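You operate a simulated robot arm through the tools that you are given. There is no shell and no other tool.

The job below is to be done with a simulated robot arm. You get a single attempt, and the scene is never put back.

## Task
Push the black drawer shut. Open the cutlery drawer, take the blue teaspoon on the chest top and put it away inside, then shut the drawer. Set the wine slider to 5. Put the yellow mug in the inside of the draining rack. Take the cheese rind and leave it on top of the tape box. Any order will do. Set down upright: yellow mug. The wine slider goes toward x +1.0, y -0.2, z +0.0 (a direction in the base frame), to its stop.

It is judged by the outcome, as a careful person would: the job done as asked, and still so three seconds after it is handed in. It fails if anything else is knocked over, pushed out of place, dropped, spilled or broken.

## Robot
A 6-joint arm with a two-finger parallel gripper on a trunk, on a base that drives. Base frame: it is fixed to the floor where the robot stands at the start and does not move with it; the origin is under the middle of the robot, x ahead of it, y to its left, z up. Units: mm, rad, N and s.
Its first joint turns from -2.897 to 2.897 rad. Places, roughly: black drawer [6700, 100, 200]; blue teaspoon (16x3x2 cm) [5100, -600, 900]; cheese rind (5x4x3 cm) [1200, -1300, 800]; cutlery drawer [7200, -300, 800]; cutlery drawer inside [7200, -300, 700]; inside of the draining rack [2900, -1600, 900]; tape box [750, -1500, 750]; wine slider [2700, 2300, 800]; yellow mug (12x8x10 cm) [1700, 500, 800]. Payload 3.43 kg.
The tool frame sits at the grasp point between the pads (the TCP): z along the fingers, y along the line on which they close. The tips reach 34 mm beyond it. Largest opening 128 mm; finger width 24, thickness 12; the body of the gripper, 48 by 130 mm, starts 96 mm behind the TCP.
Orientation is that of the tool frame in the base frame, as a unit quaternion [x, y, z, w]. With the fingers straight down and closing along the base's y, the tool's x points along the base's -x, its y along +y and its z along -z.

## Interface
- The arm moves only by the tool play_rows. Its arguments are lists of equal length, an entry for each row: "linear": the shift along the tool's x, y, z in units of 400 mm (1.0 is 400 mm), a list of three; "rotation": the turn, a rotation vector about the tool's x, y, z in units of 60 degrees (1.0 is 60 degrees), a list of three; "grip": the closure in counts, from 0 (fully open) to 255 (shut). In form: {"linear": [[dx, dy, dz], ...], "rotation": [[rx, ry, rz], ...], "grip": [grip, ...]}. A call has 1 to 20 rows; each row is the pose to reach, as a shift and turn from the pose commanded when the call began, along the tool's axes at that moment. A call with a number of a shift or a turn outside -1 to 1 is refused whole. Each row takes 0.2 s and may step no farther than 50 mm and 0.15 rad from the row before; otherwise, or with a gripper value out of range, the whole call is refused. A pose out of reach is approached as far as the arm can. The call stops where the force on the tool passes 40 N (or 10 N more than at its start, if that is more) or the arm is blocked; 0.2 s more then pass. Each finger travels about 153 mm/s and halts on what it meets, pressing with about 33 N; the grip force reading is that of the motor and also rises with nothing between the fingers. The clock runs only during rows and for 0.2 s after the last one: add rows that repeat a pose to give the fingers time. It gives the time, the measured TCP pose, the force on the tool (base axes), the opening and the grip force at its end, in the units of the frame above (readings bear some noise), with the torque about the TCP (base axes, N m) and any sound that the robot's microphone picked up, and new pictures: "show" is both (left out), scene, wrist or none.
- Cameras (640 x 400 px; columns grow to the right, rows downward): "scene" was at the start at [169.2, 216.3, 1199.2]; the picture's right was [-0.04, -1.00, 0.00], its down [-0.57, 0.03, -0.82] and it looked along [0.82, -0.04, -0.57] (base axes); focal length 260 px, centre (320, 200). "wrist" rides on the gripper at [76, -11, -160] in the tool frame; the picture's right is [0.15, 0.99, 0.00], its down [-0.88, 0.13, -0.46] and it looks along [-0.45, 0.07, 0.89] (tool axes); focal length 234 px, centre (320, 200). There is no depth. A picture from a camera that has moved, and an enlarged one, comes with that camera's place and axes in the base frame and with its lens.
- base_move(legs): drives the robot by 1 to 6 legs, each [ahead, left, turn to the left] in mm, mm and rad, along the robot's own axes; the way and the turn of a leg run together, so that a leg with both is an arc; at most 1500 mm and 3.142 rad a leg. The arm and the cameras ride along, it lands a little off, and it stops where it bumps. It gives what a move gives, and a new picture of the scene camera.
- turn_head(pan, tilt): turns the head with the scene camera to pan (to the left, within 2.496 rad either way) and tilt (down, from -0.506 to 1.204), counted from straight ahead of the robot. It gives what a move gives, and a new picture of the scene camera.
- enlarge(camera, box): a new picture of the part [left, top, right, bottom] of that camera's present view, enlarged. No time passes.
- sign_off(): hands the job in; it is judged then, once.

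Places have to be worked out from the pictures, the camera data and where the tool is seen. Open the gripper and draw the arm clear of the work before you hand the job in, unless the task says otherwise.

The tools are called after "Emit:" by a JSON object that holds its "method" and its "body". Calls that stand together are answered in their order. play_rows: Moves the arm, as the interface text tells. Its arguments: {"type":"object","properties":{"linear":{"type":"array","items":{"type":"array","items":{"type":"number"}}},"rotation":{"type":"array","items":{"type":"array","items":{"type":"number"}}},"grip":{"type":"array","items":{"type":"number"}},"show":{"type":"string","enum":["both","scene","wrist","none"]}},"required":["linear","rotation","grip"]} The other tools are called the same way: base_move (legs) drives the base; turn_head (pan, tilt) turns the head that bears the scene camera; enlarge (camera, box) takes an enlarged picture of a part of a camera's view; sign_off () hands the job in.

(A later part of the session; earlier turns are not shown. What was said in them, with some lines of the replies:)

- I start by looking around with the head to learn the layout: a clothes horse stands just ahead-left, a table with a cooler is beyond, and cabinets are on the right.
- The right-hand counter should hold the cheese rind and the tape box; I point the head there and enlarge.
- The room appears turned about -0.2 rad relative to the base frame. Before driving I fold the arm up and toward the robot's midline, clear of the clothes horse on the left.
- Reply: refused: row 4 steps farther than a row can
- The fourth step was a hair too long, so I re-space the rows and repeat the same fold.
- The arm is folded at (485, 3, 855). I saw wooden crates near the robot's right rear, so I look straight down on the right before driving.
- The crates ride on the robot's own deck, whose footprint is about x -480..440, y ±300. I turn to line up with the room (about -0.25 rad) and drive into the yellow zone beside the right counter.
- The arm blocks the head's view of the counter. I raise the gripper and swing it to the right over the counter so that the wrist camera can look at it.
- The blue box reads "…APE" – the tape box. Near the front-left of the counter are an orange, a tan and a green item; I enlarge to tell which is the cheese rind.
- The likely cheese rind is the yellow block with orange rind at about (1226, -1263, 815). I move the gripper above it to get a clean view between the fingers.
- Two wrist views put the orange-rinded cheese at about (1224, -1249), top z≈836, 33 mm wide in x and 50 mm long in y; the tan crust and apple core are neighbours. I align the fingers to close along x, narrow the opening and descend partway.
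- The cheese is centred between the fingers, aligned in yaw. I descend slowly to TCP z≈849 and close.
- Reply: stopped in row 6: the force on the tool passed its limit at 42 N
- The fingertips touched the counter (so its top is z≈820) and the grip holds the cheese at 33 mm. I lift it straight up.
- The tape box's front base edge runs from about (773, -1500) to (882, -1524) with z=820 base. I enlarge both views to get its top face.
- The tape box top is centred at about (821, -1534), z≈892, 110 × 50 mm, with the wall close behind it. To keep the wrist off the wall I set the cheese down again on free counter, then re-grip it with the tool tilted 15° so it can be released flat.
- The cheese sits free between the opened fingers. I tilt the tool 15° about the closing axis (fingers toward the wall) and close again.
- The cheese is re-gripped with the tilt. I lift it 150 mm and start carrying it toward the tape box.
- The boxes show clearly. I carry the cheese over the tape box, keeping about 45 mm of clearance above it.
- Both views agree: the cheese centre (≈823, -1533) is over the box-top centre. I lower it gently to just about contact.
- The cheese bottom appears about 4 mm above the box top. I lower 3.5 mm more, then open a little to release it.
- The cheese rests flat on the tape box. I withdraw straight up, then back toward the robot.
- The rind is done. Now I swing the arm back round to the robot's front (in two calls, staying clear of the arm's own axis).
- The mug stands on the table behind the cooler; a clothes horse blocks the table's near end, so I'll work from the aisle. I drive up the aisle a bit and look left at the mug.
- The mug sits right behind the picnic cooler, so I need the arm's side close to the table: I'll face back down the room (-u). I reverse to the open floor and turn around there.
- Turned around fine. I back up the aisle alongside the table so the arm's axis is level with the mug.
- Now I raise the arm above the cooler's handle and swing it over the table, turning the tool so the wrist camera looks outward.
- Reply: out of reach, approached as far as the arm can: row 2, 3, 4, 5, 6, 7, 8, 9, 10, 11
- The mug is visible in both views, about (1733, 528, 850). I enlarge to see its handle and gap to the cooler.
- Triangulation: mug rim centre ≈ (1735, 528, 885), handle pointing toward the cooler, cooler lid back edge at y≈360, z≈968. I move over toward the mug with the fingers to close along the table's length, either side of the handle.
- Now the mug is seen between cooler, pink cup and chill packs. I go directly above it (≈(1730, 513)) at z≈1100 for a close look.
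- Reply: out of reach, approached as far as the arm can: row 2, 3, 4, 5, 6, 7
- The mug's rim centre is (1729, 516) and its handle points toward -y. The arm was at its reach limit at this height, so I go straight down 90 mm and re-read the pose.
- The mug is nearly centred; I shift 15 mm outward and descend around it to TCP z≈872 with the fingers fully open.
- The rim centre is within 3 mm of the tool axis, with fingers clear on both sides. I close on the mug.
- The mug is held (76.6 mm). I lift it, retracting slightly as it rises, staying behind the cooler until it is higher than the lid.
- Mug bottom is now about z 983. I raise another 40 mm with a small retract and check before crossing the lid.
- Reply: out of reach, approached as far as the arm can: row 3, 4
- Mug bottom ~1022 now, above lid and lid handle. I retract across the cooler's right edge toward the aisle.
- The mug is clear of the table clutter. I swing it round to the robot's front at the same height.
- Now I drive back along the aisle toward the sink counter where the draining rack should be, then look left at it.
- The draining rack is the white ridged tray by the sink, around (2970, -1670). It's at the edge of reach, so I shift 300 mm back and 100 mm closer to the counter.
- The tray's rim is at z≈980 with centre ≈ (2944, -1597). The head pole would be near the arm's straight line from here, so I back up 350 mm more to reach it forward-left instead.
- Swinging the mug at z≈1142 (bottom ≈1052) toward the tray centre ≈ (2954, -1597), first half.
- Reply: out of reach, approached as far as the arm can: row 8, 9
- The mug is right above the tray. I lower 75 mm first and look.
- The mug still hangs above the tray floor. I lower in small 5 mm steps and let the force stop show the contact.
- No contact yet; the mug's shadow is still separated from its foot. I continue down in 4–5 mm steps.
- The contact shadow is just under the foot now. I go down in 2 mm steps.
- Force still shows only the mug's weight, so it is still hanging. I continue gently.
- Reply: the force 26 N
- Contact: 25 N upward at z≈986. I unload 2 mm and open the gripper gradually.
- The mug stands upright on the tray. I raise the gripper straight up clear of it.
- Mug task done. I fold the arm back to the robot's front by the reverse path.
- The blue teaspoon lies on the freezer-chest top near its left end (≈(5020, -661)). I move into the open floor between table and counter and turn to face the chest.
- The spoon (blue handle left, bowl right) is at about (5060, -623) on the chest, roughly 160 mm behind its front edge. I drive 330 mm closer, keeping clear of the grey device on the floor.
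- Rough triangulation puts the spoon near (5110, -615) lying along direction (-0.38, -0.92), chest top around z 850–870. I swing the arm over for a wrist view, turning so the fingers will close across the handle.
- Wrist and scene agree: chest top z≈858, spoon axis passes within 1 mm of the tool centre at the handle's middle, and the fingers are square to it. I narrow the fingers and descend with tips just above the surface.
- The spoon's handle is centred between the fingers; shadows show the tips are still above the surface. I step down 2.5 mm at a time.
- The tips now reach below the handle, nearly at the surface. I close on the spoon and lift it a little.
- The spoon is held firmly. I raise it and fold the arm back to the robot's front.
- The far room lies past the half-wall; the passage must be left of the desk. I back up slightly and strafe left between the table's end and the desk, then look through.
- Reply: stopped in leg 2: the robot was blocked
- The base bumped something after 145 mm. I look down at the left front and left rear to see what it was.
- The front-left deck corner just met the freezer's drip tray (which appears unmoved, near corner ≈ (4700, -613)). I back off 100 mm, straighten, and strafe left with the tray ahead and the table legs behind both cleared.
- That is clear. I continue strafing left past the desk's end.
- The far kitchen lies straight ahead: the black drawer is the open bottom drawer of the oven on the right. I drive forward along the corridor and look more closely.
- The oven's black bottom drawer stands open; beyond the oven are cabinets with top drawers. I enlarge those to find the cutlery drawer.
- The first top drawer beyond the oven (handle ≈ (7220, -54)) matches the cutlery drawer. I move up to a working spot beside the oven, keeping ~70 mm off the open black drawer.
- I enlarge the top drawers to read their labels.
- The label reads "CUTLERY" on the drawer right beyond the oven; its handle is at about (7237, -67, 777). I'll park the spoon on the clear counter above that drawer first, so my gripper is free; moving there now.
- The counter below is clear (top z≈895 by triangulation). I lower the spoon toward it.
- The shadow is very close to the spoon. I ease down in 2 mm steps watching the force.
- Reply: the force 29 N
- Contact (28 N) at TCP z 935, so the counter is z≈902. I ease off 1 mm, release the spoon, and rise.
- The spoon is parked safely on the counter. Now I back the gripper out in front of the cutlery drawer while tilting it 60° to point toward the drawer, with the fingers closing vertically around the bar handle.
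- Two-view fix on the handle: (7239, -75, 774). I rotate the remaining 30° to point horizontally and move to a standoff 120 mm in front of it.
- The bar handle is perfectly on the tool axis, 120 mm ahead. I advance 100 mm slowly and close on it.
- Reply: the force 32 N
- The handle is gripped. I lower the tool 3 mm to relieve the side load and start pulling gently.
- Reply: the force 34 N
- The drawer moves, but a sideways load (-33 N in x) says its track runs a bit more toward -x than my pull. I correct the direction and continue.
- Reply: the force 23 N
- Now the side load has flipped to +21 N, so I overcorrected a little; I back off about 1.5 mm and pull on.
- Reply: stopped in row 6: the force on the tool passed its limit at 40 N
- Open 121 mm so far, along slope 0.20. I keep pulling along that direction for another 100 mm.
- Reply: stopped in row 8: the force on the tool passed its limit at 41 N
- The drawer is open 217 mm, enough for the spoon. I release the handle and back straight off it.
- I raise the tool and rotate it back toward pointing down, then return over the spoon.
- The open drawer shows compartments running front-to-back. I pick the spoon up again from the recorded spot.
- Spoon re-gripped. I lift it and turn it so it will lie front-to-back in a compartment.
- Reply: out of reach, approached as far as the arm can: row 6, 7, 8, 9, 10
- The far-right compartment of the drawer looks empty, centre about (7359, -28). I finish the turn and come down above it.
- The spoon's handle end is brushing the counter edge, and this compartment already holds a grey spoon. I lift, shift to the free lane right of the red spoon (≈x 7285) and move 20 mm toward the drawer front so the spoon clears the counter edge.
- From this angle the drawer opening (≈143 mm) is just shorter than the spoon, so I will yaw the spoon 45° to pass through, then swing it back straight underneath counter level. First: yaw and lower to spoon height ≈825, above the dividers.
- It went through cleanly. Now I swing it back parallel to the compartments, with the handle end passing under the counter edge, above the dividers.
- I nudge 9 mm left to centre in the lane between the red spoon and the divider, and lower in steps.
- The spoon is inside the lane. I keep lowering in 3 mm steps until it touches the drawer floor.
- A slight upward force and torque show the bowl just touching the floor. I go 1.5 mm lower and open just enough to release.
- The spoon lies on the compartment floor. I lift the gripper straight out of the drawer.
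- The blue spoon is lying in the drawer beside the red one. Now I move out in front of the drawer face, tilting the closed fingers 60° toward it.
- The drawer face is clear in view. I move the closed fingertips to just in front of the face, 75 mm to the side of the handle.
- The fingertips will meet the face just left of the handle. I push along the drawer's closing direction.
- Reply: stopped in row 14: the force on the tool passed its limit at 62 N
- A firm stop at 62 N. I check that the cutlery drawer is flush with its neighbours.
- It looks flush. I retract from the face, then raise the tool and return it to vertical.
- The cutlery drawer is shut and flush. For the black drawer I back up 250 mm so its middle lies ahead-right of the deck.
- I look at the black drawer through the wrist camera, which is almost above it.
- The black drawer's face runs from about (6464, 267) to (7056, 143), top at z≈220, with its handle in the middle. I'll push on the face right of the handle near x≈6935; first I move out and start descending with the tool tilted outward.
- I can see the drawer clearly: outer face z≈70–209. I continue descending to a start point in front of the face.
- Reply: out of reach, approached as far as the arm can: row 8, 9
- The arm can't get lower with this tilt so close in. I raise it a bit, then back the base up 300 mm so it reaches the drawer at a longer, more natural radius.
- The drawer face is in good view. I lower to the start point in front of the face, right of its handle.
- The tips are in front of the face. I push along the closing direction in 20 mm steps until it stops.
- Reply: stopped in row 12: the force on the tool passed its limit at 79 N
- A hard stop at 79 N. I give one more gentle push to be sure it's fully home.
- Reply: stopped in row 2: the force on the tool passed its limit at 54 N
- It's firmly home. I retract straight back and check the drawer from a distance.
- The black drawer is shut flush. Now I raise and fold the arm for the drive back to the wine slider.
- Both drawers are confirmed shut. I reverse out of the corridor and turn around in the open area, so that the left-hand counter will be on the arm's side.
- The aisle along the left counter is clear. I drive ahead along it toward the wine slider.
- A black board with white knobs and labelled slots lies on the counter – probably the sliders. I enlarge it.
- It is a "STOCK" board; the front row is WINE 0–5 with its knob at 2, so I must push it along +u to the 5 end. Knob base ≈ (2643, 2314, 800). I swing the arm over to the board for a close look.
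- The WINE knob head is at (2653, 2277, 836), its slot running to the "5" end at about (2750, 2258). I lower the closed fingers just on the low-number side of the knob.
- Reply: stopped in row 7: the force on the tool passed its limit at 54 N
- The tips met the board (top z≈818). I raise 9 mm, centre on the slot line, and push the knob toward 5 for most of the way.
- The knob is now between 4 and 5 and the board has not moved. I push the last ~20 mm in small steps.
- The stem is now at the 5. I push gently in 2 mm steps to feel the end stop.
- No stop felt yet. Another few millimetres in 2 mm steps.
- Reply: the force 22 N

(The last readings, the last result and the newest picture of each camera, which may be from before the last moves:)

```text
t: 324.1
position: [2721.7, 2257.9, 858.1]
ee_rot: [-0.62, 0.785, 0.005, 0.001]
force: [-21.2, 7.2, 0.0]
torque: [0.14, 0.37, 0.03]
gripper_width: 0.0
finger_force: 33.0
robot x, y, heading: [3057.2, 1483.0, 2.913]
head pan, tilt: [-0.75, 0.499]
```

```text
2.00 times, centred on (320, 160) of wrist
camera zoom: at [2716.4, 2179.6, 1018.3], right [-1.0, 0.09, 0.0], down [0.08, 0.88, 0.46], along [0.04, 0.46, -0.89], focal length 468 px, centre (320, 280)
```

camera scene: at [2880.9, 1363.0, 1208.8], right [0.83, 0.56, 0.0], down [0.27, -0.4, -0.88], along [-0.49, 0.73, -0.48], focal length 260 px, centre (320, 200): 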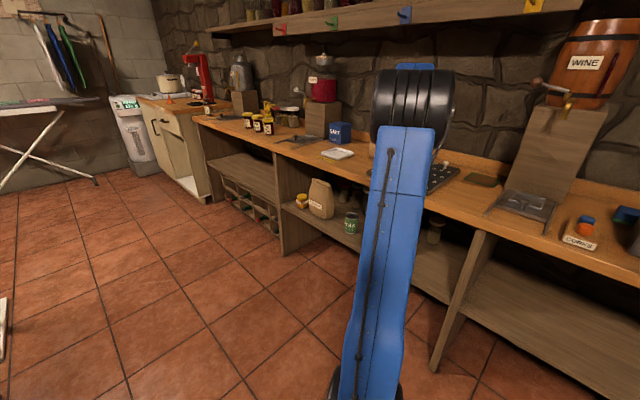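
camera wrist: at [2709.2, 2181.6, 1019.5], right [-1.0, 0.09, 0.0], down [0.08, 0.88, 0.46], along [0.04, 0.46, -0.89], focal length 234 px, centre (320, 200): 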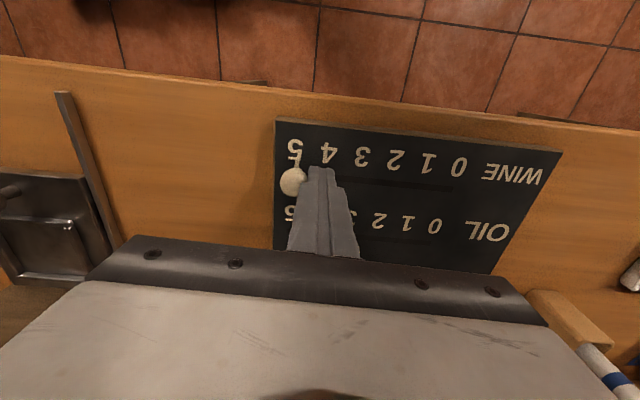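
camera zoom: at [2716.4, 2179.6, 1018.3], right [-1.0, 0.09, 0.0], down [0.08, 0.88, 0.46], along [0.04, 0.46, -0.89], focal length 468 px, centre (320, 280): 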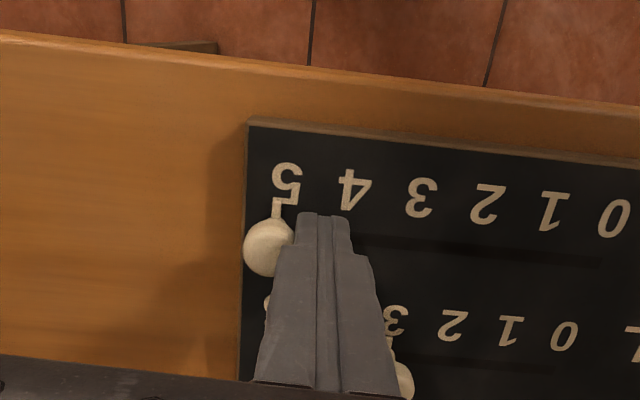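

A 21 N reaction shows the stop is reached. I back the fingers off, rise, and check the board.

Emit:
{"method": "play_rows", "body": {"linear": [[0, 0.02, 0], [0, 0.05, 0], [0, 0.05, -0.08], [0, 0.05, -0.2], [0, 0.05, -0.32], [0, 0.05, -0.4]], "rotation": [[0, 0, 0], [0, 0, 0], [0, 0, 0], [0, 0, 0], [0, 0, 0], [0, 0, 0]], "grip": [255, 255, 255, 255, 255, 255], "show": "wrist"}}

Emit:
{"method": "enlarge", "body": {"camera": "wrist", "box": [220, 60, 460, 260]}}

```text
t: 325.5
position: [2705.1, 2257.2, 1020.4]
ee_rot: [-0.619, 0.785, 0.005, 0.002]
force: [0.1, 0.4, -0.5]
torque: [0.01, 0.01, -0.03]
gripper_width: 0.0
finger_force: 33.3
robot x, y, heading: [3058.3, 1483.9, 2.916]
head pan, tilt: [-0.75, 0.499]
camera wrist: at [2700.1, 2179.8, 1179.4], right [-1.0, 0.09, 0.0], down [0.08, 0.88, 0.46], along [0.04, 0.46, -0.89], focal length 234 px, centre (320, 200)
```

wrist: 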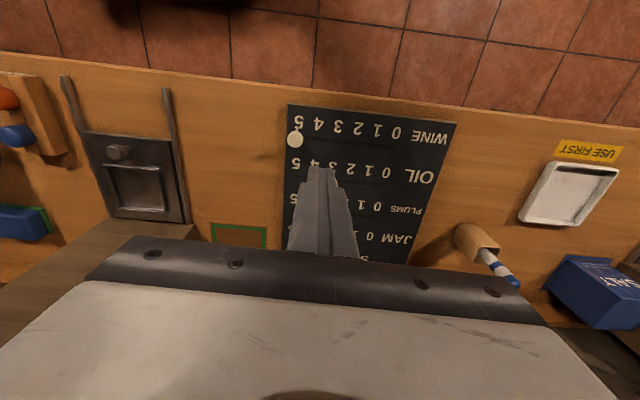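

```text
2.00 times, centred on (340, 160) of wrist
camera zoom: at [2700.1, 2179.8, 1179.4], right [-1.0, 0.09, 0.0], down [0.08, 0.88, 0.46], along [0.04, 0.46, -0.89], focal length 468 px, centre (280, 280)
```

zoom: 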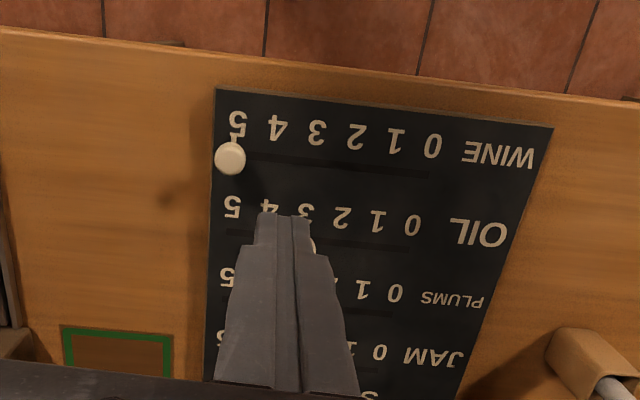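

WINE now stands at 5 with the board in place. I draw the arm back clear of the counter and open the gripper.

Emit:
{"method": "play_rows", "body": {"linear": [[0.05, 0, -0.1], [0.15, 0, -0.15], [0.26, 0, -0.18], [0.37, 0, -0.18], [0.48, 0, -0.18], [0.59, 0, -0.18], [0.7, 0, -0.18], [0.81, 0, -0.18], [0.9, 0, -0.18], [0.9, 0, -0.18]], "rotation": [[0, 0, 0], [0, 0, 0], [0, 0, 0], [0, 0, -0.1], [0, 0, -0.2], [0, 0, -0.3], [0, 0, -0.4], [0, 0, -0.5], [0, 0, -0.6], [0, 0, -0.6]], "grip": [255, 255, 255, 255, 200, 150, 100, 50, 0, 0]}}

Emit:
{"method": "enlarge", "body": {"camera": "scene", "box": [320, 120, 480, 220]}}

```text
t: 327.7
position: [2621.8, 1907.2, 1085.4]
ee_rot: [0.832, -0.555, -0.004, -0.004]
force: [-0.1, -0.1, 0.2]
torque: [0.01, 0.01, 0.0]
gripper_width: 128.1
finger_force: 0.1
robot x, y, heading: [3054.6, 1484.8, 2.917]
head pan, tilt: [-0.75, 0.499]
camera scene: at [2880.5, 1363.6, 1208.8], right [0.83, 0.56, 0.0], down [0.27, -0.4, -0.88], along [-0.49, 0.73, -0.48], focal length 260 px, centre (320, 200)
camera wrist: at [2662.1, 1841.3, 1245.1], right [-0.86, -0.52, 0.0], down [-0.46, 0.76, 0.46], along [-0.24, 0.4, -0.89], focal length 234 px, centre (320, 200)
```

scene: 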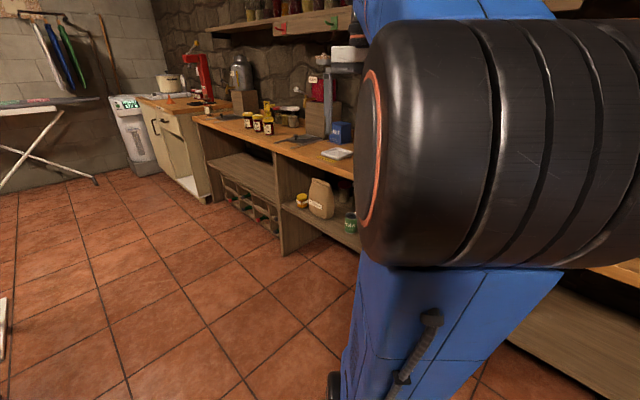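
wrist: 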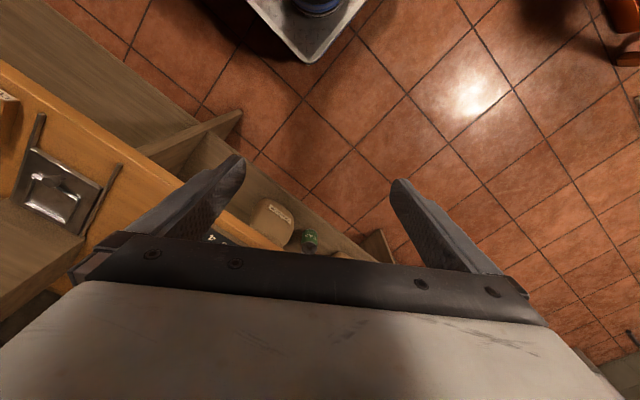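

```text
4.00 times, centred on (400, 170) of scene
camera zoom: at [2880.5, 1363.6, 1208.8], right [0.83, 0.56, 0.0], down [0.27, -0.4, -0.88], along [-0.49, 0.73, -0.48], focal length 1041 px, centre (0, 320)
```

zoom: 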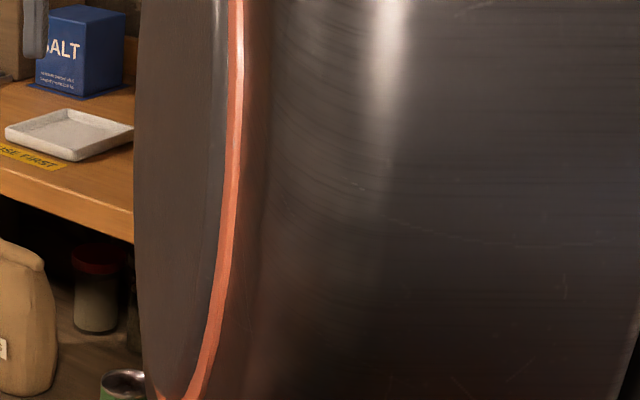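

I fold the arm fully to the robot's front and take a last look at the board.

Emit:
{"method": "play_rows", "body": {"linear": [[0.098, 0.052, 0], [0.196, 0.104, 0], [0.294, 0.156, 0], [0.391, 0.208, 0], [0.489, 0.26, 0], [0.587, 0.312, 0], [0.685, 0.364, 0]], "rotation": [[0, 0, -0.12], [0, 0, -0.24], [0, 0, -0.36], [0, 0, -0.48], [0, 0, -0.6], [0, 0, -0.72], [0, 0, -0.84]], "grip": [0, 0, 0, 0, 0, 0, 0], "show": "none"}}

Emit:
{"method": "enlarge", "body": {"camera": "scene", "box": [320, 120, 480, 220]}}

```text
t: 329.3
position: [2593.8, 1600.8, 1083.6]
ee_rot: [0.989, -0.148, -0.001, -0.004]
force: [-0.4, -0.4, -0.2]
torque: [-0.01, 0.03, 0.0]
gripper_width: 127.9
finger_force: 0.1
robot x, y, heading: [3059.7, 1483.8, 2.917]
head pan, tilt: [-0.75, 0.499]
```

```text
4.00 times, centred on (400, 170) of scene
camera zoom: at [2880.6, 1363.6, 1208.8], right [0.83, 0.56, 0.0], down [0.27, -0.4, -0.88], along [-0.49, 0.73, -0.48], focal length 1041 px, centre (0, 320)
```

zoom: 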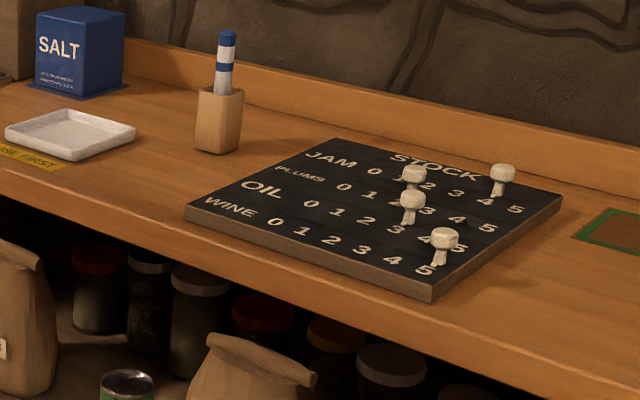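

All parts are done: WINE stands at 5 with the other knobs unchanged. The mug was left upright in the rack, the rind flat on the tape box, the spoon in the shut cutlery drawer, and the black drawer shut. The gripper is open and the arm is clear, so I hand the job in.

Emit:
{"method": "sign_off", "body": {}}

```text
The job is handed in.
```

I did all five parts of the job and handed it in. I don't have the verdict.

- **Black drawer:** pushed shut to its stop; afterwards it sat flush with the oven.
- **Cutlery drawer and spoon:** I opened the drawer and laid the blue teaspoon on a compartment floor, beside a red spoon. I then pushed the drawer shut, flush with its neighbours. The spoon sat briefly on the counter above while I opened the drawer.
- **Wine slider:** at 5, against its end stop. The other knobs and the board did not move.
- **Yellow mug:** standing upright in the draining rack.
- **Cheese rind:** resting flat on top of the tape box. None of the counter items had labels, so I picked the yellow block with an orange rind. It was the best match to the place you gave; the others looked like a bread crust and an apple core.

**Bump:** while driving past the freezer, the base touched the drip tray on the floor in front of it and stopped. The tray looked unmoved afterwards, but I could only judge its position to within about 10–20 mm.

The gripper is open and the arm is folded clear.
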